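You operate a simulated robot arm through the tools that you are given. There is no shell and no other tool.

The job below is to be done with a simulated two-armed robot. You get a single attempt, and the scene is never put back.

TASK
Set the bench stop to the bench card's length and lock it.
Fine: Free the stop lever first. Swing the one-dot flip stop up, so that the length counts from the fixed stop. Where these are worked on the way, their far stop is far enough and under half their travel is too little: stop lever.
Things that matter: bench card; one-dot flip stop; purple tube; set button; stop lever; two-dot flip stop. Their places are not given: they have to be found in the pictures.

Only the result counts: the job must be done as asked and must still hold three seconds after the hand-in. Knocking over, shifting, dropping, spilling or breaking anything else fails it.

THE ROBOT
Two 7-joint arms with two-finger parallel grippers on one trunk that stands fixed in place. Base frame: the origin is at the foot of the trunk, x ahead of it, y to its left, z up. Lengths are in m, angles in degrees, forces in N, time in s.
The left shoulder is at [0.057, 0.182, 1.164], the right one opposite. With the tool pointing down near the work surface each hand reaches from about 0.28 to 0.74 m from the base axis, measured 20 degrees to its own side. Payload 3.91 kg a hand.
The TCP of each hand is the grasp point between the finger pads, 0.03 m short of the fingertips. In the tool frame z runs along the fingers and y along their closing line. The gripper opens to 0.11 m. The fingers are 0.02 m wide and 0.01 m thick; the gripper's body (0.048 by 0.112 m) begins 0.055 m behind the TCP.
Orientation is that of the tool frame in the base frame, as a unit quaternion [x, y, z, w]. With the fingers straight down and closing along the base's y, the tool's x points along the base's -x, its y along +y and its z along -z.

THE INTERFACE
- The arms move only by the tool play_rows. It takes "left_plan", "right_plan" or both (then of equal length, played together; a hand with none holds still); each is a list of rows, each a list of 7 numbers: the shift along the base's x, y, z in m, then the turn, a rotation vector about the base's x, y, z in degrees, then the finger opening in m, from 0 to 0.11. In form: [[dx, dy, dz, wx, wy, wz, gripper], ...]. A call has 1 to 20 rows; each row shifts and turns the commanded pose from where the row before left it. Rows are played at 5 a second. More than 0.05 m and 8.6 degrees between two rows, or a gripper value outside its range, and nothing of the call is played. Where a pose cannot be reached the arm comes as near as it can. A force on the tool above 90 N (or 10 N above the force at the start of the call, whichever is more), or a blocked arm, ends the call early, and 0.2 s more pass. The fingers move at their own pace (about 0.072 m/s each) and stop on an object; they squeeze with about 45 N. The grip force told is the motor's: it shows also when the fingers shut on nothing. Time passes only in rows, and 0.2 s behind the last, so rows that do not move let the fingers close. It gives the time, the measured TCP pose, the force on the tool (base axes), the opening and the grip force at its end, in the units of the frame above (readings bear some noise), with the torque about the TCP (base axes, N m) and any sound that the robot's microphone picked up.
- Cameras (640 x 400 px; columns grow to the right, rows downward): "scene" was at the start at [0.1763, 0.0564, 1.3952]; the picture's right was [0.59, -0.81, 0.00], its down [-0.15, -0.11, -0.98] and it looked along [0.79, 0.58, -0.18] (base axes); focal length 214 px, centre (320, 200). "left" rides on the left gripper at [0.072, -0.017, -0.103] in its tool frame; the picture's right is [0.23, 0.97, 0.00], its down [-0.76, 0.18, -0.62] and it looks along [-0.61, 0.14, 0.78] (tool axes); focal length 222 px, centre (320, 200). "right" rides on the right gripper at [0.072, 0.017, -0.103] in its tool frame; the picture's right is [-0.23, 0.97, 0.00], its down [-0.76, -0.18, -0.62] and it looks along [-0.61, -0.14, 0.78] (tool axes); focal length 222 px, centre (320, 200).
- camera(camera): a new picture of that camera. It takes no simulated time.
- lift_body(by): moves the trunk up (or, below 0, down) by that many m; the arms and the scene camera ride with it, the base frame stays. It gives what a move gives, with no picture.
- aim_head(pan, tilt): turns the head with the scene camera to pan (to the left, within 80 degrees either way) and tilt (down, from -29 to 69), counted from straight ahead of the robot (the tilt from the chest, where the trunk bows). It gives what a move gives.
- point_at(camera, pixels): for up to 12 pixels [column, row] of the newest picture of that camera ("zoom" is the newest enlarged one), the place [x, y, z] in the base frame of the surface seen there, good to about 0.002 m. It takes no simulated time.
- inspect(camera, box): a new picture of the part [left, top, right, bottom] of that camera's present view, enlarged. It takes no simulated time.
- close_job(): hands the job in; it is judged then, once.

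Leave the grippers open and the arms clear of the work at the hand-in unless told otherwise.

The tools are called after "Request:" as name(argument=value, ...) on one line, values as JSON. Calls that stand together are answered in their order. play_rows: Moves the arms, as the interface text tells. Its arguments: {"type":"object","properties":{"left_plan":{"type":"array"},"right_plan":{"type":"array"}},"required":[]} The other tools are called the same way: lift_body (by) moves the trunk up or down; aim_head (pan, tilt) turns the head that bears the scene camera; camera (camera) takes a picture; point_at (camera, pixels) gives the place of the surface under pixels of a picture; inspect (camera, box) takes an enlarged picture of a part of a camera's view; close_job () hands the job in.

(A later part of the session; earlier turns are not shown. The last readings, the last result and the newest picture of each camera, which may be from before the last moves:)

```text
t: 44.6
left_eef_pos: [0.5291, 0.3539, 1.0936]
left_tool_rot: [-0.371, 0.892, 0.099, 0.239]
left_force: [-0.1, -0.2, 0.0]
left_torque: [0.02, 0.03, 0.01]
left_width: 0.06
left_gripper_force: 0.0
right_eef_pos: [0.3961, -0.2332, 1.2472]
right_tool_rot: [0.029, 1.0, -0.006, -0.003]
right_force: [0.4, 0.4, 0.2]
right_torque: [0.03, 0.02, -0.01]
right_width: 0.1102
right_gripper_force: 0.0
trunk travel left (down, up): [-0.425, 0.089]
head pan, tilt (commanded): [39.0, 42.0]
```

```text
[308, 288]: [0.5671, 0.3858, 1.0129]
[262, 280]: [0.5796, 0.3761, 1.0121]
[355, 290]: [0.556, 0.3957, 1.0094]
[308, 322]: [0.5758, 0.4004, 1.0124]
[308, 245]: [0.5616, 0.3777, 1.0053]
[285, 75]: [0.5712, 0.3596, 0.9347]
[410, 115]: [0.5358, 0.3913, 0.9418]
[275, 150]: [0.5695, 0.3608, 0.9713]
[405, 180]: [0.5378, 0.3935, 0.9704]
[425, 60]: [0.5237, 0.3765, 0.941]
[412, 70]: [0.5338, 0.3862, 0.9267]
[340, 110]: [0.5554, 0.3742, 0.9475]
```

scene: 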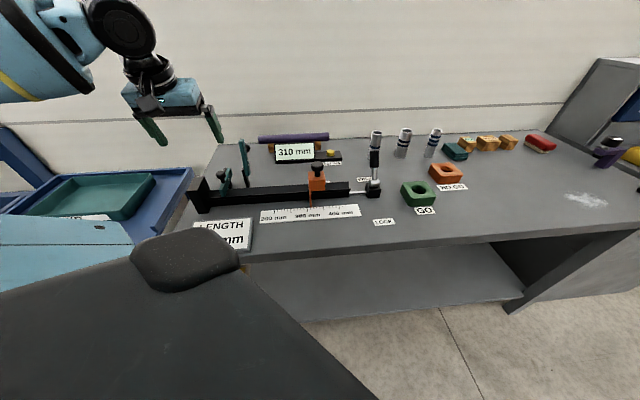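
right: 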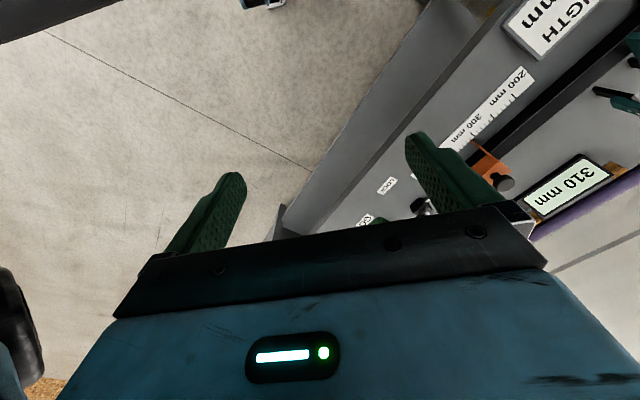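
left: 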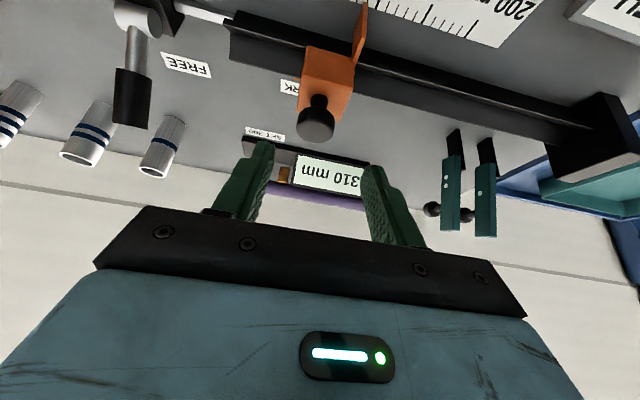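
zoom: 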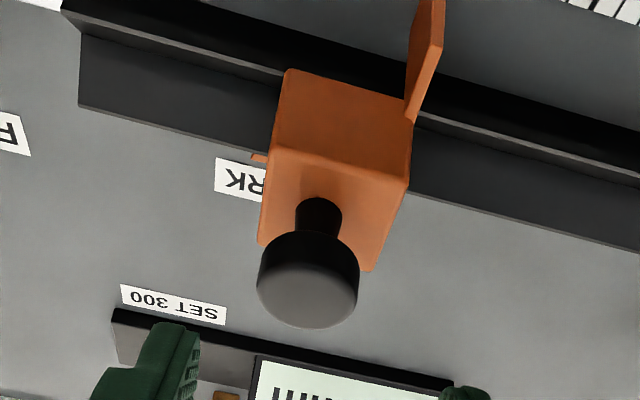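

The knob centre is near (0.568,0.386), about 30 mm in diameter, top at z≈1.013. The slide's face at u≈0.100 against the fixed face at −0.2115 again gives about 311 mm, which agrees with the display. I'll go in along the finger direction to the knob.

Request:
play_rows(left_plan=[[0.0078, 0.0065, -0.0178, 0, 0, 0, 0.06], [0.0078, 0.0065, -0.0178, 0, 0, 0, 0.06], [0.0078, 0.0065, -0.0178, 0, 0, 0, 0.06], [0.0078, 0.0065, -0.0178, 0, 0, 0, 0.06], [0.0078, 0.0065, -0.0178, 0, 0, 0, 0.06], [0, 0, 0, 0, 0, 0, 0.06]])

Request:
camera(camera="left")

Request:
inspect(camera="scene", box=[240, 120, 400, 230])

```text
t: 46.0
left_eef_pos: [0.5686, 0.3878, 1.0047]
left_tool_rot: [-0.372, 0.891, 0.1, 0.24]
left_force: [-0.1, -0.7, 0.0]
left_torque: [-0.02, -0.02, -0.01]
left_width: 0.0602
left_gripper_force: 0.0
right_eef_pos: [0.3951, -0.2337, 1.2477]
right_tool_rot: [0.03, 1.0, -0.006, -0.003]
right_force: [0.2, 0.3, -0.4]
right_torque: [0.04, -0.01, -0.01]
right_width: 0.1099
right_gripper_force: 0.1
trunk travel left (down, up): [-0.425, 0.089]
head pan, tilt (commanded): [39.0, 42.0]
```

```text
taken
```

left: 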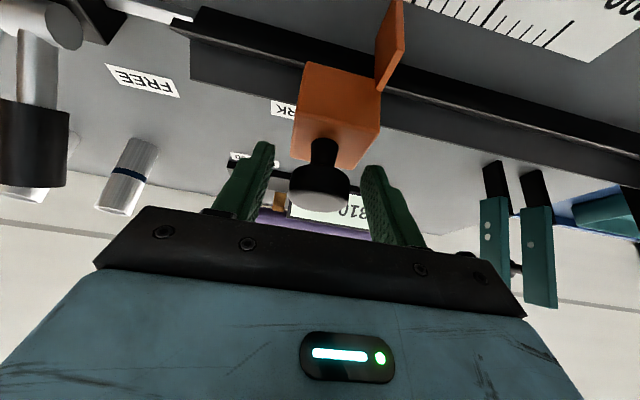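

```text
3.64 times, centred on (320, 175) of scene
```

zoom: 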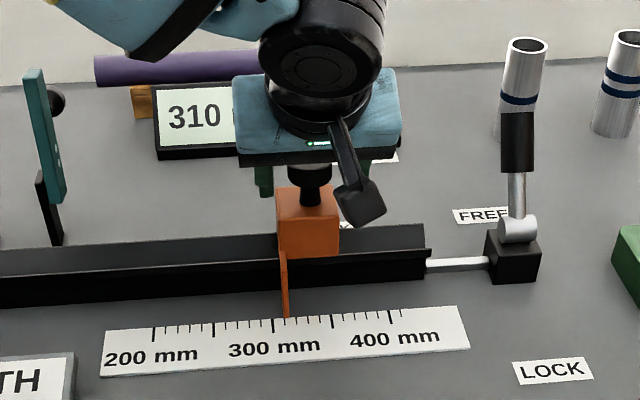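

The knob is between the fingers. I'll close on it.

Request:
play_rows(left_plan=[[0, 0, 0, 0, 0, 0, 0.04], [0, 0, 0, 0, 0, 0, 0.03], [0, 0, 0, 0, 0, 0, 0.015], [0, 0, 0, 0, 0, 0, 0.015]])

Request:
inspect(camera="scene", box=[240, 120, 400, 230])

```text
t: 47.0
left_eef_pos: [0.5683, 0.3876, 1.0041]
left_tool_rot: [-0.371, 0.892, 0.098, 0.239]
left_force: [0.4, 1.5, -1.2]
left_torque: [0.18, -0.14, 0.05]
left_width: 0.0352
left_gripper_force: 44.9
right_eef_pos: [0.3965, -0.2329, 1.2483]
right_tool_rot: [0.029, 1.0, -0.006, -0.003]
right_force: [0.4, -0.6, -0.1]
right_torque: [0.03, 0.04, 0.0]
right_width: 0.1098
right_gripper_force: 0.1
trunk travel left (down, up): [-0.425, 0.089]
head pan, tilt (commanded): [39.0, 42.0]
```

```text
3.64 times, centred on (320, 175) of scene
```

zoom: 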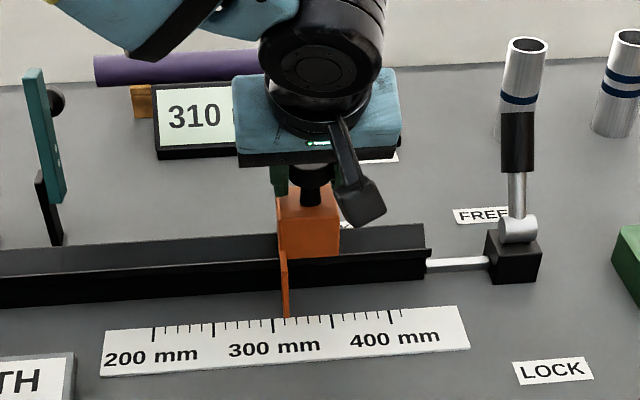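

The knob is held, 0.0352 m wide, and the display still shows 310. I'll slide it 20 mm along the rail as a trial and read the display.

Request:
play_rows(left_plan=[[0.00354, -0.00354, 0, 0, 0, 0, 0.015], [0.00354, -0.00354, 0, 0, 0, 0, 0.015], [0.00354, -0.00354, 0, 0, 0, 0, 0.015], [0.00354, -0.00354, 0, 0, 0, 0, 0.015], [0, 0, 0, 0, 0, 0, 0.015]])

Request:
inspect(camera="scene", box=[240, 120, 400, 230])

Request:
camera(camera="left")

```text
t: 48.2
left_eef_pos: [0.5816, 0.3735, 1.0045]
left_tool_rot: [-0.371, 0.892, 0.097, 0.24]
left_force: [0.5, 2.3, 3.9]
left_torque: [-0.49, 0.45, 0.11]
left_width: 0.0356
left_gripper_force: 45.0
right_eef_pos: [0.3957, -0.2312, 1.2477]
right_tool_rot: [0.029, 1.0, -0.008, -0.002]
right_force: [0.1, 0.2, -0.3]
right_torque: [-0.02, -0.03, -0.01]
right_width: 0.1099
right_gripper_force: 0.1
trunk travel left (down, up): [-0.425, 0.089]
head pan, tilt (commanded): [39.0, 42.0]
```

```text
3.64 times, centred on (320, 175) of scene
```

zoom: 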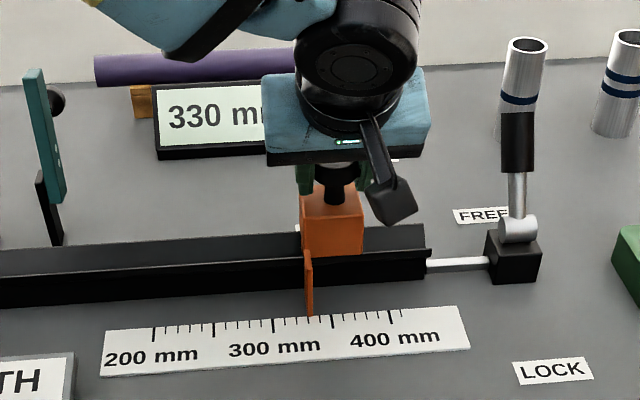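

```text
taken
```

left: 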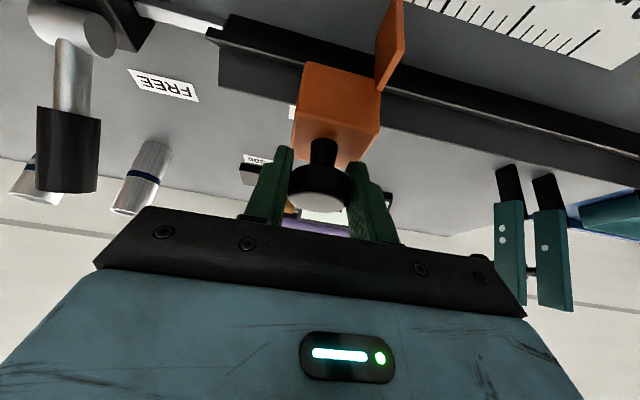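

The display moved exactly to 330. I'll slide another 30 mm toward 360.

Request:
play_rows(left_plan=[[0.00354, -0.00354, 0, 0, 0, 0, 0.015], [0.00354, -0.00354, 0, 0, 0, 0, 0.015], [0.00354, -0.00354, 0, 0, 0, 0, 0.015], [0.00354, -0.00354, 0, 0, 0, 0, 0.015], [0.00354, -0.00354, 0, 0, 0, 0, 0.015], [0.00354, -0.00354, 0, 0, 0, 0, 0.015], [0, 0, 0, 0, 0, 0, 0.015], [0, 0, 0, 0, 0, 0, 0.015]])

Request:
inspect(camera="scene", box=[240, 120, 400, 230])

Request:
inspect(camera="scene", box=[260, 135, 340, 185])

```text
t: 50.0
left_eef_pos: [0.6013, 0.3535, 1.0045]
left_tool_rot: [-0.371, 0.892, 0.098, 0.239]
left_force: [0.3, 1.8, -5.6]
left_torque: [0.44, -0.41, 0.07]
left_width: 0.0353
left_gripper_force: 45.1
right_eef_pos: [0.3965, -0.2332, 1.249]
right_tool_rot: [0.03, 1.0, -0.007, -0.003]
right_force: [0.1, -0.3, 0.1]
right_torque: [0.04, 0.02, -0.01]
right_width: 0.1101
right_gripper_force: 0.0
trunk travel left (down, up): [-0.425, 0.089]
head pan, tilt (commanded): [39.0, 42.0]
```

```text
3.64 times, centred on (320, 175) of scene
```

zoom: 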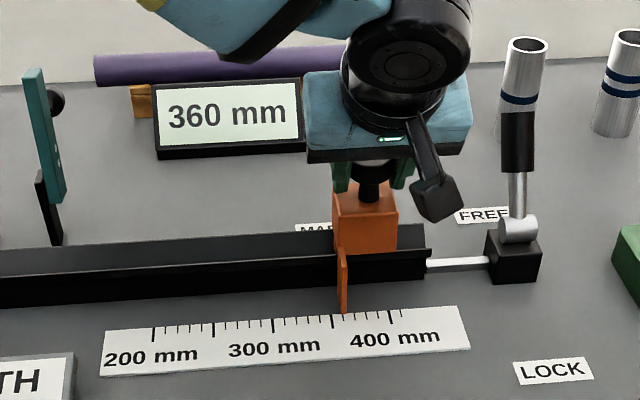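

```text
8.00 times, centred on (300, 160) of scene
```

zoom: 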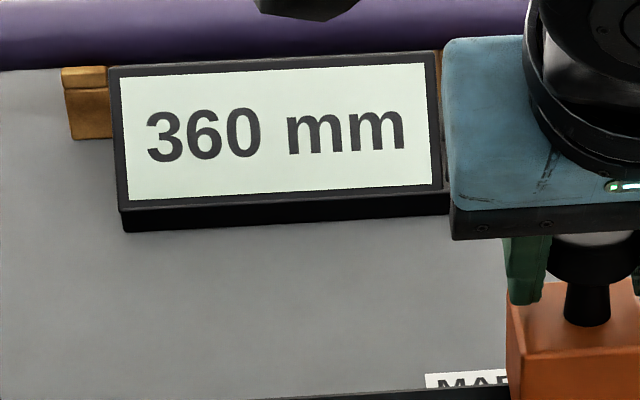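

The display reads 360 mm and the pointer is at the 360 tick. To be sure of the display's resolution and to centre on 360, I'll nudge 1 mm further and read it.

Request:
play_rows(left_plan=[[0.0007, -0.0007, 0, 0, 0, 0, 0.015], [0, 0, 0, 0, 0, 0, 0.015], [0, 0, 0, 0, 0, 0, 0.015]])

Request:
inspect(camera="scene", box=[260, 135, 340, 185])

```text
t: 50.9
left_eef_pos: [0.6031, 0.3521, 1.0042]
left_tool_rot: [-0.371, 0.892, 0.098, 0.239]
left_force: [-2.3, -0.2, -8.5]
left_torque: [0.17, -0.07, 0.06]
left_width: 0.0354
left_gripper_force: 45.1
right_eef_pos: [0.3958, -0.2323, 1.2482]
right_tool_rot: [0.03, 1.0, -0.007, -0.004]
right_force: [0.2, 0.1, 0.9]
right_torque: [0.01, 0.0, 0.0]
right_width: 0.1099
right_gripper_force: 0.1
trunk travel left (down, up): [-0.425, 0.089]
head pan, tilt (commanded): [39.0, 42.0]
```

```text
8.00 times, centred on (300, 160) of scene
```

zoom: 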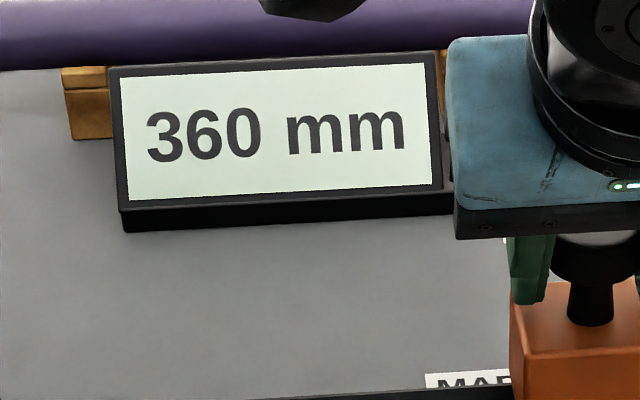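

It still reads 360 after a nudge of about 1 mm. I'll nudge another 1 mm.

Request:
play_rows(left_plan=[[0.0007, -0.0007, 0, 0, 0, 0, 0.015], [0, 0, 0, 0, 0, 0, 0.015], [0, 0, 0, 0, 0, 0, 0.015]])

Request:
inspect(camera="scene", box=[260, 135, 340, 185])

```text
t: 51.6
left_eef_pos: [0.6041, 0.3522, 1.0037]
left_tool_rot: [-0.371, 0.892, 0.099, 0.239]
left_force: [-4.5, -1.1, -10.3]
left_torque: [-0.25, 0.3, 0.01]
left_width: 0.0355
left_gripper_force: 44.7
right_eef_pos: [0.3968, -0.2324, 1.2479]
right_tool_rot: [0.029, 1.0, -0.007, -0.004]
right_force: [-0.5, -0.9, 0.0]
right_torque: [0.02, 0.01, 0.01]
right_width: 0.1101
right_gripper_force: 0.2
trunk travel left (down, up): [-0.425, 0.089]
head pan, tilt (commanded): [39.0, 42.0]
```

```text
8.00 times, centred on (300, 160) of scene
```

zoom: 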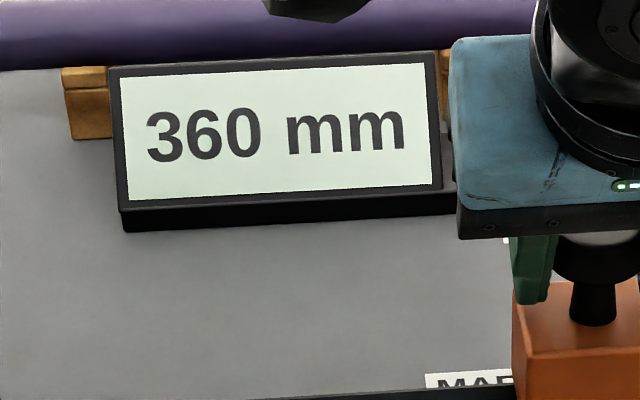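

It still reads 360 after 2 mm, so the display is coarse. I'll find where it changes on each side so I can centre between them. Next I'll go up in 1 mm steps.

Request:
play_rows(left_plan=[[0.0007, -0.0007, 0, 0, 0, 0, 0.015], [0, 0, 0, 0, 0, 0, 0.015], [0, 0, 0, 0, 0, 0, 0.015]])

Request:
inspect(camera="scene", box=[260, 135, 340, 185])

Request:
inspect(camera="scene", box=[290, 180, 370, 230])

```text
t: 52.5
left_eef_pos: [0.6046, 0.351, 1.0041]
left_tool_rot: [-0.371, 0.892, 0.098, 0.24]
left_force: [-5.4, -2.3, -8.2]
left_torque: [-0.64, 0.61, 0.06]
left_width: 0.0352
left_gripper_force: 44.9
right_eef_pos: [0.3963, -0.2322, 1.2479]
right_tool_rot: [0.029, 1.0, -0.007, -0.003]
right_force: [0.3, 1.2, 0.0]
right_torque: [-0.01, 0.0, 0.0]
right_width: 0.11
right_gripper_force: 0.0
trunk travel left (down, up): [-0.425, 0.089]
head pan, tilt (commanded): [39.0, 42.0]
```

```text
8.00 times, centred on (300, 160) of scene
```

zoom: 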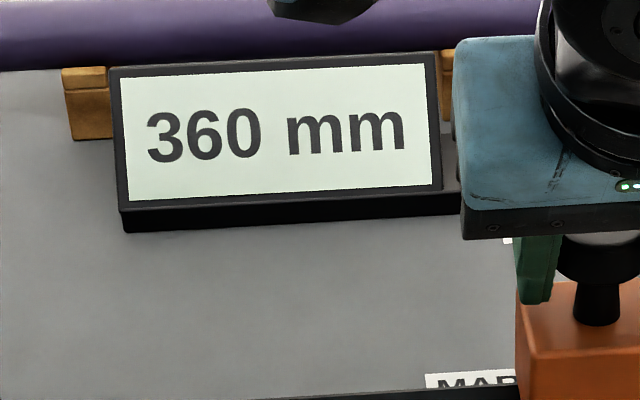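

```text
8.00 times, centred on (330, 205) of scene
```

zoom: 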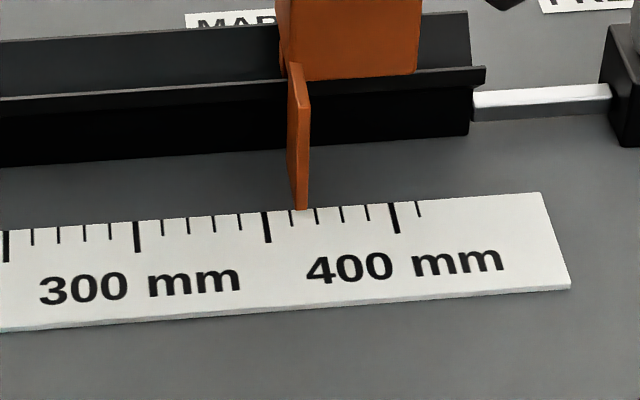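

Still 360. The 8× view of the pointer shows the 350, 360 and 370 tick tops at about x=264, 291 and 316. The pointer's front edge spans about 296–308, so it is slightly past 360. I'll zoom in further to read it more finely.

Request:
inspect(camera="scene", box=[315, 192, 347, 212])

```text
16.00 times, centred on (331, 202) of scene
```

zoom: 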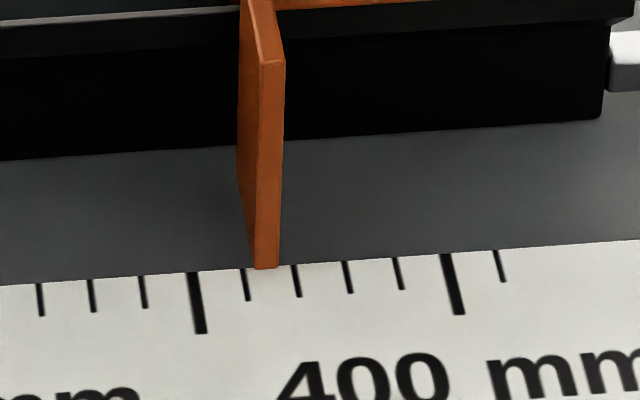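

At 16× the 10 mm tick spacing is about 51 px. The pointer's front edge spans 256–280 px with the 360 tick at 245, so it now stands about 2 to 6 mm past 360. I'll go on up in 1 mm steps to find where the display changes.

Request:
play_rows(left_plan=[[0.0007, -0.0007, 0, 0, 0, 0, 0.015], [0, 0, 0, 0, 0, 0, 0.015], [0, 0, 0, 0, 0, 0, 0.015]])

Request:
inspect(camera="scene", box=[260, 135, 340, 185])

Request:
inspect(camera="scene", box=[315, 192, 347, 212])

```text
t: 53.2
left_eef_pos: [0.6047, 0.3498, 1.0046]
left_tool_rot: [-0.372, 0.892, 0.099, 0.239]
left_force: [-6.8, -5.7, -5.2]
left_torque: [-0.45, 0.4, 0.06]
left_width: 0.035
left_gripper_force: 44.5
right_eef_pos: [0.3956, -0.2334, 1.2481]
right_tool_rot: [0.03, 1.0, -0.007, -0.003]
right_force: [-0.4, -0.4, 0.7]
right_torque: [-0.02, 0.01, 0.0]
right_width: 0.1099
right_gripper_force: 0.1
trunk travel left (down, up): [-0.425, 0.089]
head pan, tilt (commanded): [39.0, 42.0]
```

```text
8.00 times, centred on (300, 160) of scene
```

zoom: 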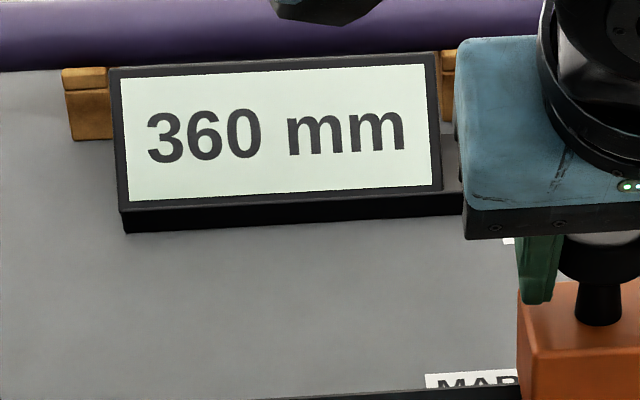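

```text
16.00 times, centred on (331, 202) of scene
```

zoom: 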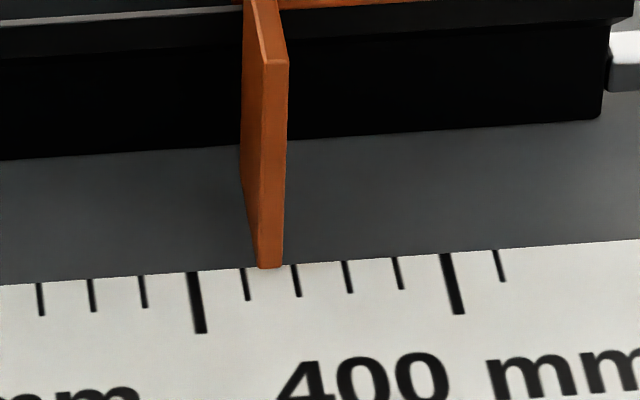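

The pointer moved about 0.6 mm and it still reads 360. Another small step.

Request:
play_rows(left_plan=[[0.0007, -0.0011, 0, 0, 0, 0, 0.015], [0, 0, 0, 0, 0, 0, 0.015], [0, 0, 0, 0, 0, 0, 0.015]])

Request:
inspect(camera="scene", box=[260, 135, 340, 185])

Request:
inspect(camera="scene", box=[315, 192, 347, 212])

```text
t: 54.0
left_eef_pos: [0.6064, 0.3488, 1.0038]
left_tool_rot: [-0.37, 0.892, 0.099, 0.24]
left_force: [-7.9, -5.5, -7.8]
left_torque: [0.04, 0.04, -0.03]
left_width: 0.0356
left_gripper_force: 44.5
right_eef_pos: [0.3954, -0.2331, 1.2475]
right_tool_rot: [0.029, 1.0, -0.006, -0.002]
right_force: [-0.7, -0.1, 0.3]
right_torque: [-0.01, -0.05, 0.0]
right_width: 0.1101
right_gripper_force: 0.1
trunk travel left (down, up): [-0.425, 0.089]
head pan, tilt (commanded): [39.0, 42.0]
```

```text
8.00 times, centred on (300, 160) of scene
```

zoom: 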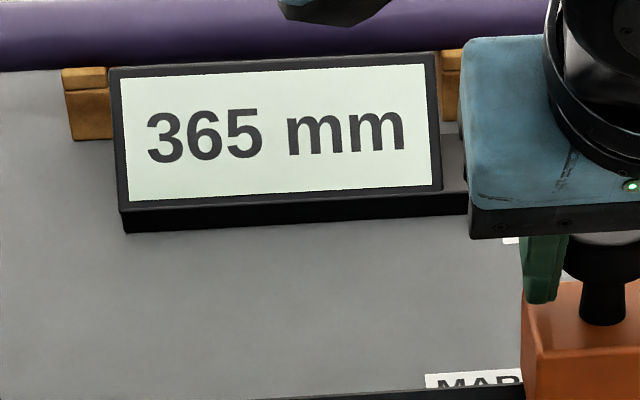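

```text
16.00 times, centred on (331, 202) of scene
```

zoom: 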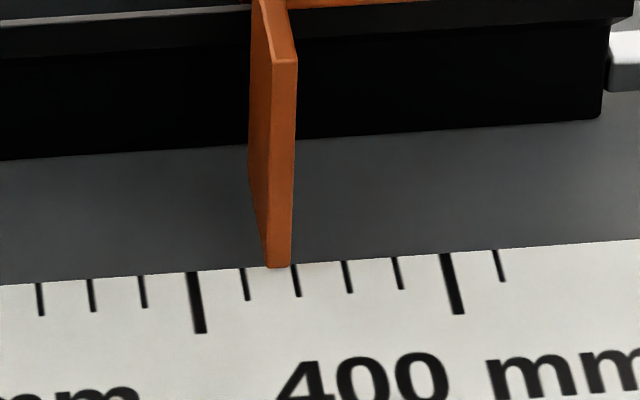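

The display jumped to 365, so it works in 5 mm steps, and the 360 band spans about 357.5–362.5. On the scale, the jump came when the pointer's −u face was at about 362.5, so that face is the reading edge. I'll look closely at where the pointer joins the slide to confirm it is flush with the stop's face.

Request:
inspect(camera="scene", box=[314, 172, 346, 192])

Request:
inspect(camera="scene", box=[180, 160, 260, 210])

```text
16.00 times, centred on (330, 182) of scene
```

zoom: 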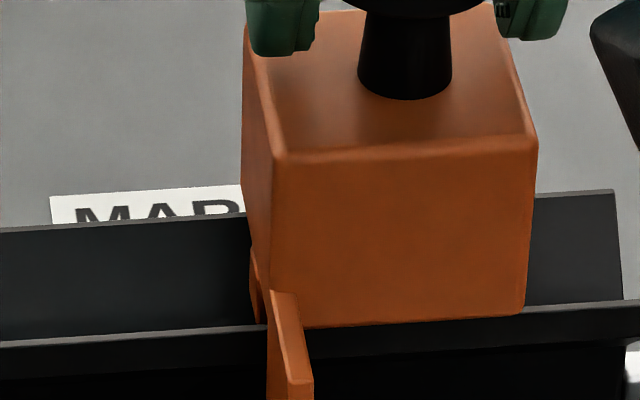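

```text
8.00 times, centred on (220, 185) of scene
```

zoom: 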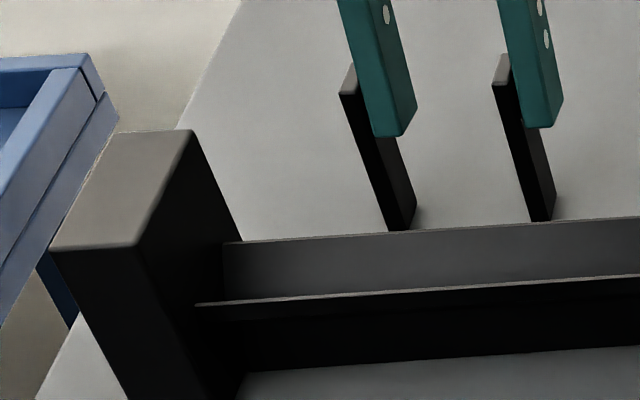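

The slide also has a foot tab below its body on the −u side, and the pointer looks about flush with the body. I'll go back to the middle of the 360 band, about 4 mm back, and then release so I can measure the real face with a better view.

Request:
play_rows(left_plan=[[-0.0015, 0.0015, 0, 0, 0, 0, 0.015], [-0.0015, 0.0015, 0, 0, 0, 0, 0.015], [0, 0, 0, 0, 0, 0, 0.015], [0, 0, 0, 0, 0, 0, 0.015]])

Request:
inspect(camera="scene", box=[260, 135, 340, 185])

Request:
inspect(camera="scene", box=[315, 192, 347, 212])

```text
t: 55.0
left_eef_pos: [0.6033, 0.3509, 1.0048]
left_tool_rot: [-0.371, 0.892, 0.099, 0.24]
left_force: [-1.0, -5.5, -6.6]
left_torque: [0.01, -0.19, -0.13]
left_width: 0.0353
left_gripper_force: 44.5
right_eef_pos: [0.3954, -0.2325, 1.2465]
right_tool_rot: [0.03, 1.0, -0.006, -0.004]
right_force: [0.6, 0.7, -0.2]
right_torque: [-0.03, -0.01, -0.01]
right_width: 0.1101
right_gripper_force: 0.2
trunk travel left (down, up): [-0.425, 0.089]
head pan, tilt (commanded): [39.0, 42.0]
```

```text
8.00 times, centred on (300, 160) of scene
```

zoom: 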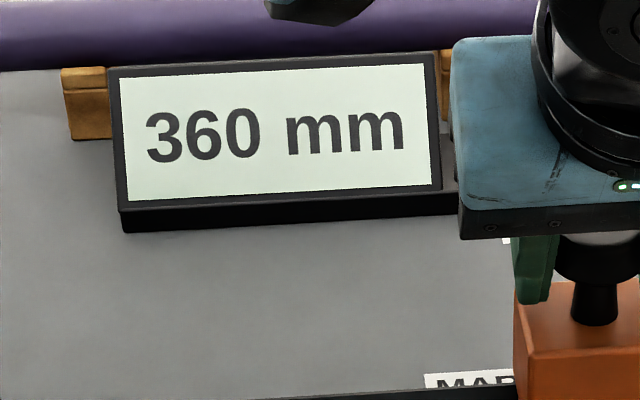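

```text
16.00 times, centred on (331, 202) of scene
```

zoom: 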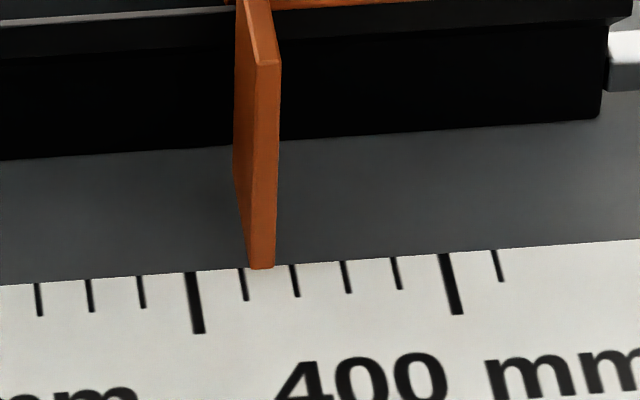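

Back to 360, with the pointer's −u edge now at about 361.6 on the scale. I'll step down to find the lower switching point too, 1.5 mm at a time.

Request:
play_rows(left_plan=[[-0.0011, 0.0011, 0, 0, 0, 0, 0.015], [0, 0, 0, 0, 0, 0, 0.015], [0, 0, 0, 0, 0, 0, 0.015]])

Request:
inspect(camera="scene", box=[260, 135, 340, 185])

Request:
inspect(camera="scene", box=[315, 192, 347, 212])

Request:
play_rows(left_plan=[[-0.0011, 0.0011, 0, 0, 0, 0, 0.015], [0, 0, 0, 0, 0, 0, 0.015], [0, 0, 0, 0, 0, 0, 0.015]])

Request:
inspect(camera="scene", box=[260, 135, 340, 185])

Request:
inspect(camera="scene", box=[315, 192, 347, 212])

```text
t: 55.9
left_eef_pos: [0.603, 0.352, 1.004]
left_tool_rot: [-0.371, 0.892, 0.099, 0.24]
left_force: [-0.2, -1.7, -3.1]
left_torque: [0.0, -0.05, -0.02]
left_width: 0.0354
left_gripper_force: 45.2
right_eef_pos: [0.396, -0.2331, 1.2481]
right_tool_rot: [0.029, 1.0, -0.006, -0.003]
right_force: [0.4, 0.1, 1.3]
right_torque: [-0.03, 0.0, 0.0]
right_width: 0.1103
right_gripper_force: 0.1
trunk travel left (down, up): [-0.425, 0.089]
head pan, tilt (commanded): [39.0, 42.0]
```

```text
8.00 times, centred on (300, 160) of scene
```

zoom: 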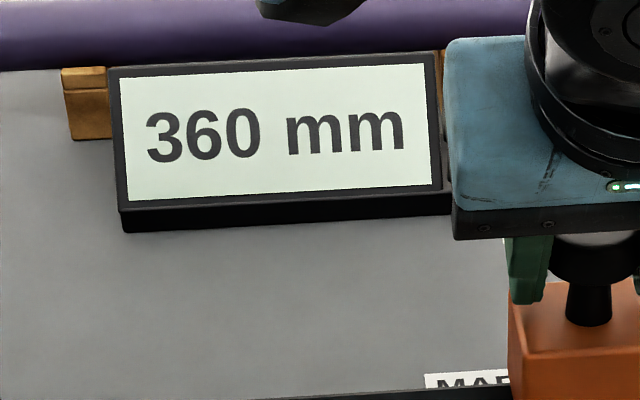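

```text
16.00 times, centred on (331, 202) of scene
```

zoom: 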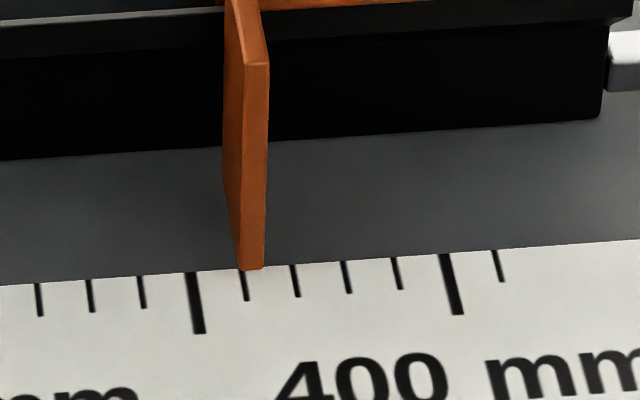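

```text
t: 56.6
left_eef_pos: [0.6019, 0.3543, 1.0042]
left_tool_rot: [-0.371, 0.892, 0.099, 0.24]
left_force: [3.3, 0.0, -1.3]
left_torque: [0.16, -0.14, 0.02]
left_width: 0.0354
left_gripper_force: 45.4
right_eef_pos: [0.3951, -0.2328, 1.2475]
right_tool_rot: [0.03, 1.0, -0.007, -0.003]
right_force: [0.3, -0.6, -0.3]
right_torque: [-0.01, 0.01, -0.02]
right_width: 0.11
right_gripper_force: 0.1
trunk travel left (down, up): [-0.425, 0.089]
head pan, tilt (commanded): [39.0, 42.0]
```

```text
8.00 times, centred on (300, 160) of scene
```

zoom: 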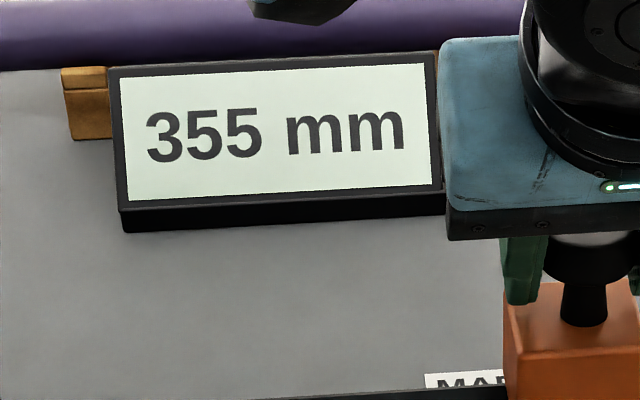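

```text
16.00 times, centred on (331, 202) of scene
```

zoom: 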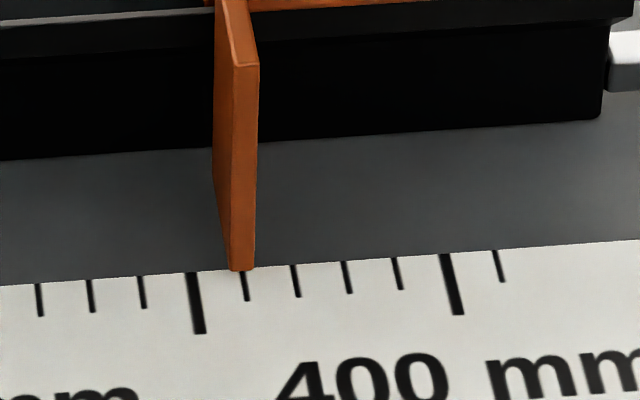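

The display switched to 355 with the pointer's −u edge at about 357.2 and its centre at about 359.7. So the 360 band covers −u-edge readings of about 358.3 to 363.3. I want to know which edge is the real stop face, so I'll measure the actual faces directly in enlarged views.

Request:
inspect(camera="scene", box=[314, 172, 346, 192])

Request:
point_at(camera="zoom", pixels=[[248, 120], [250, 160], [255, 200], [235, 110], [237, 150], [240, 180], [262, 240], [260, 200], [243, 290], [245, 300], [240, 275], [262, 340]])

Request:
inspect(camera="scene", box=[180, 160, 260, 210])

Request:
point_at(camera="zoom", pixels=[[150, 260], [160, 300], [170, 340], [170, 220], [180, 260], [190, 300], [185, 180], [195, 220], [205, 260], [200, 200], [210, 230], [150, 240]])

```text
16.00 times, centred on (330, 182) of scene
```

zoom: 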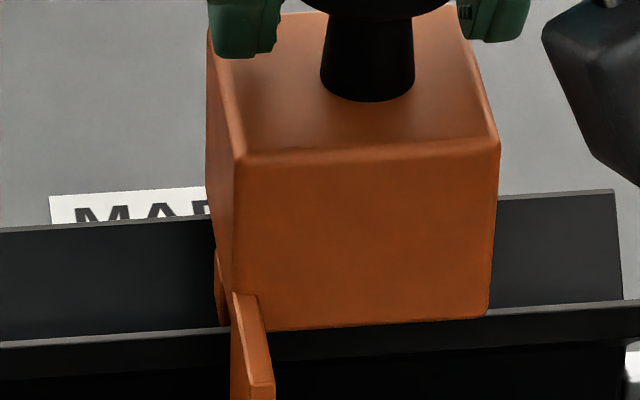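

```text
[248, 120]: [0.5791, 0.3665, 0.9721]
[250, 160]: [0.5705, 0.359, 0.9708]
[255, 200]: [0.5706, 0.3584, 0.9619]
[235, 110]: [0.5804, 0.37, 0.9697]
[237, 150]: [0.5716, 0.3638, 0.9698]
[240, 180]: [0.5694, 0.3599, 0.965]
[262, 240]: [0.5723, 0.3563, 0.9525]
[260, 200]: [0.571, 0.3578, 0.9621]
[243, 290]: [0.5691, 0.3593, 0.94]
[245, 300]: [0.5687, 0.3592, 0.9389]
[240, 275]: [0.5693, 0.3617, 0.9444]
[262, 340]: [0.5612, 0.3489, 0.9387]
```

```text
8.00 times, centred on (220, 185) of scene
```

zoom: 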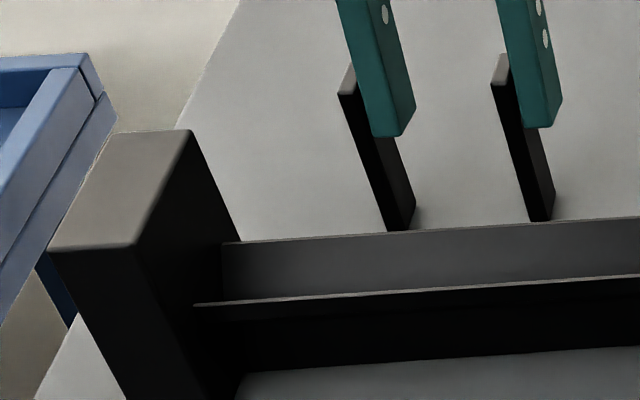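

```text
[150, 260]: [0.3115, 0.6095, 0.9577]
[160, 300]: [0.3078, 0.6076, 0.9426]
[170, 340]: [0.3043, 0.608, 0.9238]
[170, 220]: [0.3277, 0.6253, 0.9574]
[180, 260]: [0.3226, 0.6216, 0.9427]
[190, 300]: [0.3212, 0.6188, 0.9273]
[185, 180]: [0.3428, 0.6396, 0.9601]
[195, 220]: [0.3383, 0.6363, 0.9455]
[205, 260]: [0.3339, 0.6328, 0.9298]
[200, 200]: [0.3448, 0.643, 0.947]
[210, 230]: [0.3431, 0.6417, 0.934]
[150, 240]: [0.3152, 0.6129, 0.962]
```

By direct measurement the fixed block's face is at u≈−0.2109. The slide body's near face is at u≈0.147, which gives about 357.9 mm, with the display at 355 and the pointer's −u edge at about 357. I'll look closer at the foot tab under the body, which may be the real contact face.

Request:
inspect(camera="scene", box=[320, 183, 336, 193])

Request:
point_at(camera="zoom", pixels=[[195, 200], [200, 300], [210, 350], [190, 140], [230, 300], [250, 350], [205, 250], [255, 100], [270, 200], [320, 100], [300, 300], [340, 350]])

```text
16.00 times, centred on (328, 188) of scene
```

zoom: 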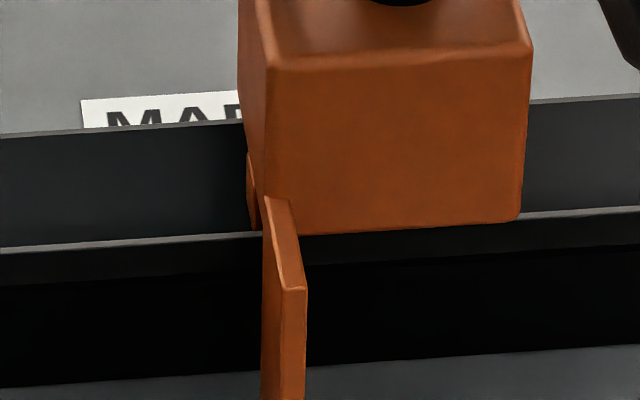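

```text
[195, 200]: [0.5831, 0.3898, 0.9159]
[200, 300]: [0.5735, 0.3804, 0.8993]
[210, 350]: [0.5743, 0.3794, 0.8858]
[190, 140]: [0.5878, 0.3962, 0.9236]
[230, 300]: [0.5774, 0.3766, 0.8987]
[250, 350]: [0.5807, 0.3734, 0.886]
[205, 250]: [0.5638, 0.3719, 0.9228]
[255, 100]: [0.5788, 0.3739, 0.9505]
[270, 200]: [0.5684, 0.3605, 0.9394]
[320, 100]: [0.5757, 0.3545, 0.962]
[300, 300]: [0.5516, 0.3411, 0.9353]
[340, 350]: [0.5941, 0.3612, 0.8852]
```

I'll sample several points on each face in this zoom: the foot tab (about 252,190), the body's near face (about 252,90), and the pointer's near face (about 270,300).

Request:
point_at(camera="zoom", pixels=[[251, 175], [252, 185], [253, 195], [254, 205], [255, 215], [250, 165], [252, 200], [251, 190], [254, 190], [256, 210], [252, 170], [253, 210]])

Request:
point_at(camera="zoom", pixels=[[246, 60], [248, 80], [250, 100], [252, 120], [254, 140], [250, 50], [252, 80], [254, 100], [256, 120], [258, 140], [246, 90], [256, 80]])

Request:
point_at(camera="zoom", pixels=[[268, 240], [270, 270], [272, 300], [270, 330], [268, 360], [275, 260], [275, 290], [275, 320], [275, 350], [280, 290], [266, 300], [266, 340]])

```text
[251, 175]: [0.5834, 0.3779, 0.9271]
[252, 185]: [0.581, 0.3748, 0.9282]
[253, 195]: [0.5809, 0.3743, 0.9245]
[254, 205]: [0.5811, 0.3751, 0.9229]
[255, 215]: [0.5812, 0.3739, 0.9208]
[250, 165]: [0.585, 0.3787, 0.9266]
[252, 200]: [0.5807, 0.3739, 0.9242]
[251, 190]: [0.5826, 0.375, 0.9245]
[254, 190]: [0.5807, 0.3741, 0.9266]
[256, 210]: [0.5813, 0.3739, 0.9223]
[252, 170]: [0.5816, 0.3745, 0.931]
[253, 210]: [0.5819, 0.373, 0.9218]
```

```text
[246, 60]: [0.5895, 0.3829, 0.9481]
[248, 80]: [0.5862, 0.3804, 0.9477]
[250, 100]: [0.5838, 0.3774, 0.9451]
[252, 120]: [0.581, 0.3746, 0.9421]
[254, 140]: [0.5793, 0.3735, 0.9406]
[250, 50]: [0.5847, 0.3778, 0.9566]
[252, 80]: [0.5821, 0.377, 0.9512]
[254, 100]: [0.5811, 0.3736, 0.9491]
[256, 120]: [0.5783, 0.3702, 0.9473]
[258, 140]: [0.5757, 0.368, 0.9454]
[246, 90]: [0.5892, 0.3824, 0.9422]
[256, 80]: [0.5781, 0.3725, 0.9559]
```

```text
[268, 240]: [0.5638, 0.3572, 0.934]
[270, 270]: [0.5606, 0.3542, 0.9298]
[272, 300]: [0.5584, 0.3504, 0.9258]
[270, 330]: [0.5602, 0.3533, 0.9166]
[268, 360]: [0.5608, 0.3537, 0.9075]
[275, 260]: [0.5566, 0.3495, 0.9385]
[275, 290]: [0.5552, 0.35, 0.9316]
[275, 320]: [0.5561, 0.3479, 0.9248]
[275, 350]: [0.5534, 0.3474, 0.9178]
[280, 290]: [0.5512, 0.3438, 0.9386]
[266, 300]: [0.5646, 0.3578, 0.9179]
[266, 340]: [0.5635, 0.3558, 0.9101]
```

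Averaged over the samples, the foot, the slide body and the pointer's −u face are all flush, at x−y ≈ 0.2068. The fixed face is at x−y ≈ −0.2983, which gives a true length of about 357.2 mm. The pointer's −u edge also reads 357.2 on the scale. So the −u edge is the true reading, and the display rounds to the nearest 5. I'll move back up about 3 mm so that edge stands at 360.

Request:
play_rows(left_plan=[[0.0014, -0.0014, 0, 0, 0, 0, 0.015], [0, 0, 0, 0, 0, 0, 0.015], [0, 0, 0, 0, 0, 0, 0.015], [0, 0, 0, 0, 0, 0, 0.015]])

Request:
inspect(camera="scene", box=[315, 192, 347, 212])

Request:
inspect(camera="scene", box=[260, 135, 340, 185])

```text
t: 57.6
left_eef_pos: [0.6021, 0.3535, 1.0042]
left_tool_rot: [-0.372, 0.892, 0.099, 0.239]
left_force: [0.3, 3.7, -0.2]
left_torque: [0.36, 0.03, 0.13]
left_width: 0.0355
left_gripper_force: 45.5
right_eef_pos: [0.3957, -0.2327, 1.247]
right_tool_rot: [0.03, 1.0, -0.006, -0.003]
right_force: [0.6, -0.2, 0.4]
right_torque: [-0.01, -0.01, -0.03]
right_width: 0.11
right_gripper_force: 0.1
trunk travel left (down, up): [-0.425, 0.089]
head pan, tilt (commanded): [39.0, 42.0]
```

```text
16.00 times, centred on (331, 202) of scene
```

zoom: 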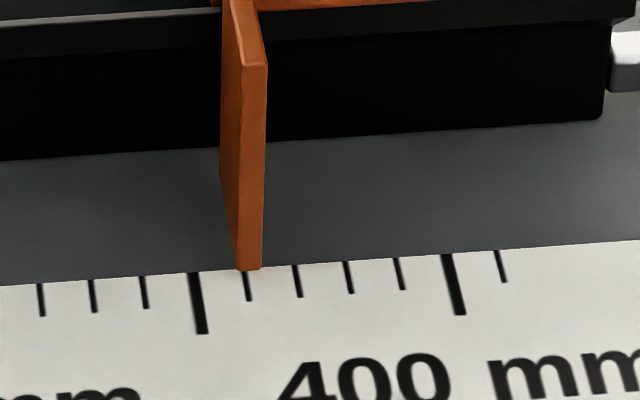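

```text
8.00 times, centred on (300, 160) of scene
```

zoom: 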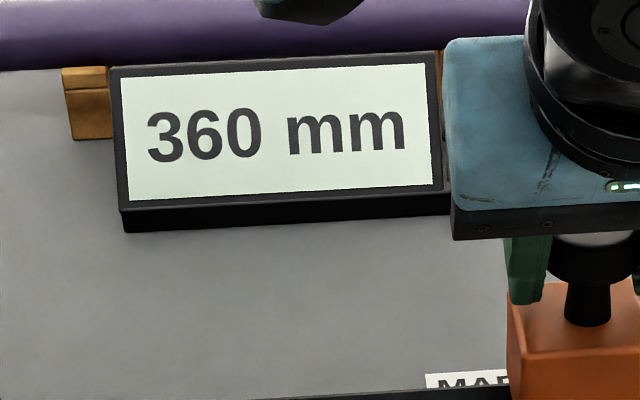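

It is now at about 358.6 and the display shows 360. I'll move another 1.6 mm or so.

Request:
play_rows(left_plan=[[0.0012, -0.0012, 0, 0, 0, 0, 0.015], [0, 0, 0, 0, 0, 0, 0.015], [0, 0, 0, 0, 0, 0, 0.015], [0, 0, 0, 0, 0, 0, 0.015]])

Request:
inspect(camera="scene", box=[315, 192, 347, 212])

```text
t: 58.6
left_eef_pos: [0.6035, 0.352, 1.005]
left_tool_rot: [-0.372, 0.892, 0.1, 0.239]
left_force: [3.2, 5.6, -3.3]
left_torque: [0.15, -0.12, 0.08]
left_width: 0.0355
left_gripper_force: 45.3
right_eef_pos: [0.395, -0.2318, 1.2477]
right_tool_rot: [0.03, 1.0, -0.006, -0.004]
right_force: [-0.1, 0.6, 0.1]
right_torque: [0.01, -0.02, 0.0]
right_width: 0.1098
right_gripper_force: 0.1
trunk travel left (down, up): [-0.425, 0.089]
head pan, tilt (commanded): [39.0, 42.0]
```

```text
16.00 times, centred on (331, 202) of scene
```

zoom: 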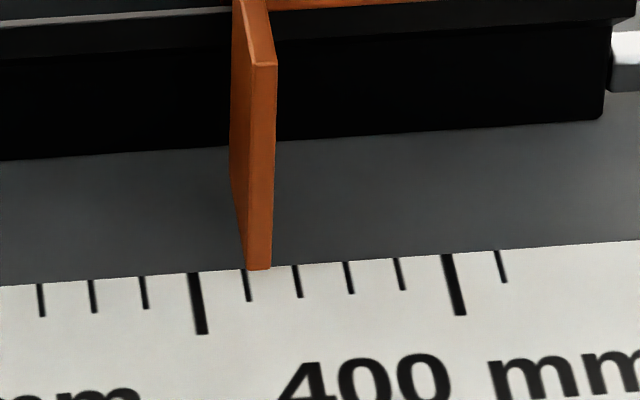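

The pointer's −u edge now stands on the 360 tick, at about 360.2. I'll open the fingers slightly to release the knob and check that nothing shifts.

Request:
play_rows(left_plan=[[0, 0, 0, 0, 0, 0, 0.04], [0, 0, 0, 0, 0, 0, 0.055], [0, 0, 0, 0, 0, 0, 0.06]])

Request:
inspect(camera="scene", box=[315, 192, 347, 212])

Request:
inspect(camera="scene", box=[260, 135, 340, 185])

```text
t: 59.5
left_eef_pos: [0.6027, 0.3505, 1.005]
left_tool_rot: [-0.371, 0.892, 0.099, 0.24]
left_force: [0.3, -0.3, 0.2]
left_torque: [-0.03, -0.03, -0.01]
left_width: 0.0599
left_gripper_force: 0.1
right_eef_pos: [0.3963, -0.2327, 1.2476]
right_tool_rot: [0.029, 1.0, -0.007, -0.002]
right_force: [0.6, 0.6, 0.1]
right_torque: [-0.01, -0.01, 0.01]
right_width: 0.11
right_gripper_force: 0.1
trunk travel left (down, up): [-0.425, 0.089]
head pan, tilt (commanded): [39.0, 42.0]
```

```text
16.00 times, centred on (331, 202) of scene
```

zoom: 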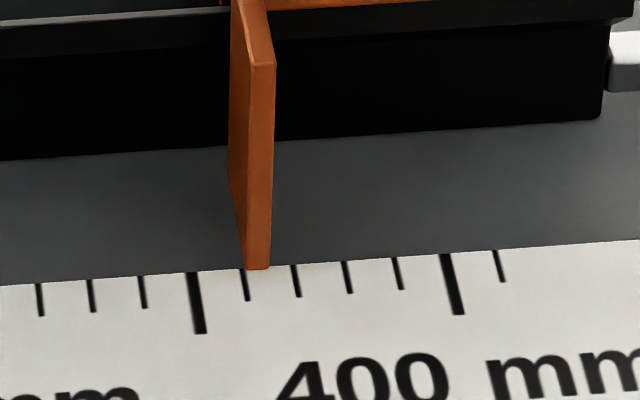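

```text
8.00 times, centred on (300, 160) of scene
```

zoom: 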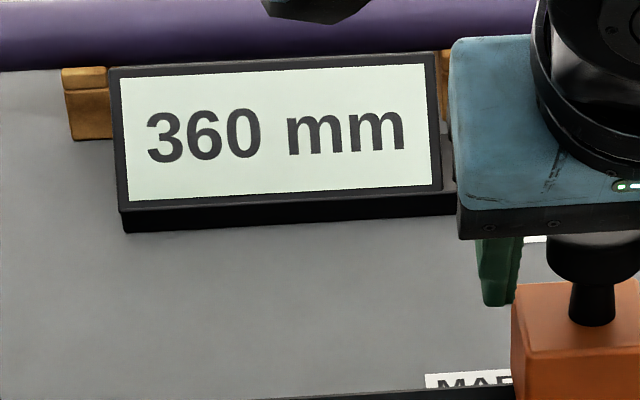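

Nothing shifted: the edge is at about 360.3 and the display reads 360. I'll withdraw along the finger direction and up, then look again at the whole.

Request:
play_rows(left_plan=[[-0.0088, -0.0088, 0.0217, 0, 0, 0, 0.06], [-0.0088, -0.0088, 0.0217, 0, 0, 0, 0.06], [-0.0088, -0.0088, 0.0217, 0, 0, 0, 0.06], [-0.0088, -0.0088, 0.0217, 0, 0, 0, 0.06], [-0.015, -0.015, 0.02, 0, 0, 0, 0.06], [-0.015, -0.015, 0.02, 0, 0, 0, 0.06]])

Request:
camera(camera="scene")

Request:
inspect(camera="scene", box=[320, 183, 336, 193])

```text
t: 60.9
left_eef_pos: [0.5377, 0.2887, 1.1343]
left_tool_rot: [-0.371, 0.892, 0.098, 0.239]
left_force: [-0.7, -0.5, 0.3]
left_torque: [0.0, 0.01, 0.0]
left_width: 0.06
left_gripper_force: 0.0
right_eef_pos: [0.3962, -0.2338, 1.248]
right_tool_rot: [0.029, 1.0, -0.006, -0.003]
right_force: [0.5, -0.1, 0.1]
right_torque: [-0.01, -0.03, 0.0]
right_width: 0.11
right_gripper_force: 0.2
trunk travel left (down, up): [-0.425, 0.089]
head pan, tilt (commanded): [39.0, 42.0]
```

```text
taken
```

scene: 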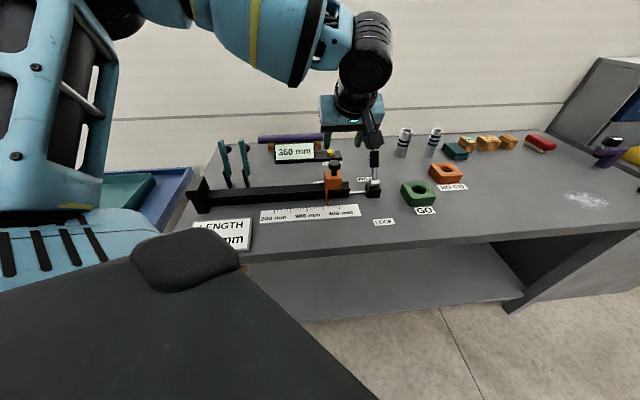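

```text
16.00 times, centred on (328, 188) of scene
```

zoom: 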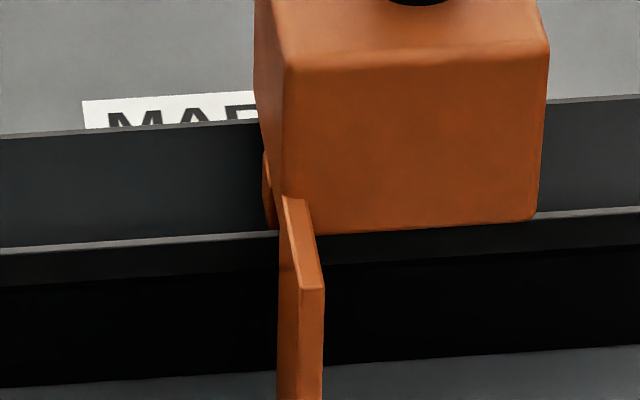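

Now I'll check the true length once more by direct measurement on the slide's near face and the fixed block's face.

Request:
point_at(camera="zoom", pixels=[[264, 60], [266, 80], [268, 100], [270, 120], [272, 140], [268, 50], [270, 80], [272, 100], [274, 120], [275, 140], [268, 185], [270, 200]])

Request:
point_at(camera="zoom", pixels=[[268, 175], [270, 185], [271, 205], [272, 215], [286, 240], [288, 270], [290, 300], [288, 330], [286, 360], [292, 260], [292, 290], [292, 320]])

Request:
inspect(camera="scene", box=[180, 160, 260, 210])

Request:
point_at(camera="zoom", pixels=[[155, 250], [165, 290], [175, 320], [175, 220], [185, 250], [195, 290], [190, 190], [200, 230], [210, 260], [195, 170], [215, 240], [180, 200]])

```text
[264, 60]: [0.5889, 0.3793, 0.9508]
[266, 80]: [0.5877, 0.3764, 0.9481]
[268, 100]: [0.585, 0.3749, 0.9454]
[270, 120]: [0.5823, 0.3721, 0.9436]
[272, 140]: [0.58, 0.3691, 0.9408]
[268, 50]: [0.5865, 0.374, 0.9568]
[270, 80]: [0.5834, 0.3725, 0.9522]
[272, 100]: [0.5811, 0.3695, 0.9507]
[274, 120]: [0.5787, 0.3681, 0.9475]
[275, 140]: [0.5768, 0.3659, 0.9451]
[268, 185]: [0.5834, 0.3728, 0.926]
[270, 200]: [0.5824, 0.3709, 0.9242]
```

```text
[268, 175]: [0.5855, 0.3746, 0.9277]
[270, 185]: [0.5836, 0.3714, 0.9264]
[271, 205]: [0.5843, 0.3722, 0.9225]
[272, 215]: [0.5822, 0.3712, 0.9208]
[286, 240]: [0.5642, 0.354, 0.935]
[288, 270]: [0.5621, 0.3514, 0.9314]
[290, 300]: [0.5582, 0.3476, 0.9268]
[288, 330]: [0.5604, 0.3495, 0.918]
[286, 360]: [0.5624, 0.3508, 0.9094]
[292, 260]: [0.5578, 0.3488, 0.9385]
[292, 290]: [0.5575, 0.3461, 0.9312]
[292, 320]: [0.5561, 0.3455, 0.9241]
```

```text
8.00 times, centred on (220, 185) of scene
```

zoom: 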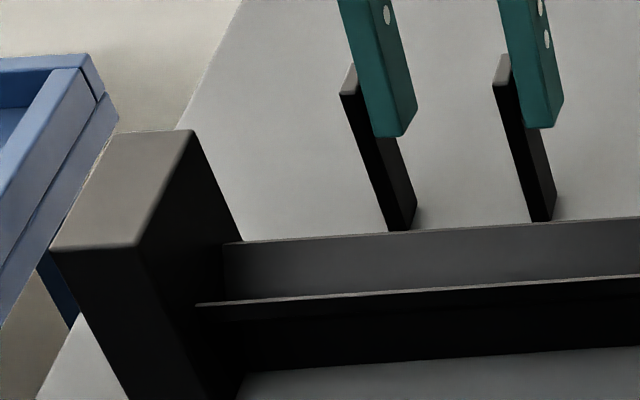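

```text
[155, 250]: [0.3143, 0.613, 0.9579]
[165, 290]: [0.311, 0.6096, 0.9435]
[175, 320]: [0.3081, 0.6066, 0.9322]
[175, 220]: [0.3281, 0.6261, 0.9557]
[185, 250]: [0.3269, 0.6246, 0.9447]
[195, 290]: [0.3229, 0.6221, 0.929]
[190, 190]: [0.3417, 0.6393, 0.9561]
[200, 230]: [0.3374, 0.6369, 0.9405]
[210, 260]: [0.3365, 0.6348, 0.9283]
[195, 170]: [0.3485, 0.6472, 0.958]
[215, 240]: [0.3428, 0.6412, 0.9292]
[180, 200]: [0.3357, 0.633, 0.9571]
```

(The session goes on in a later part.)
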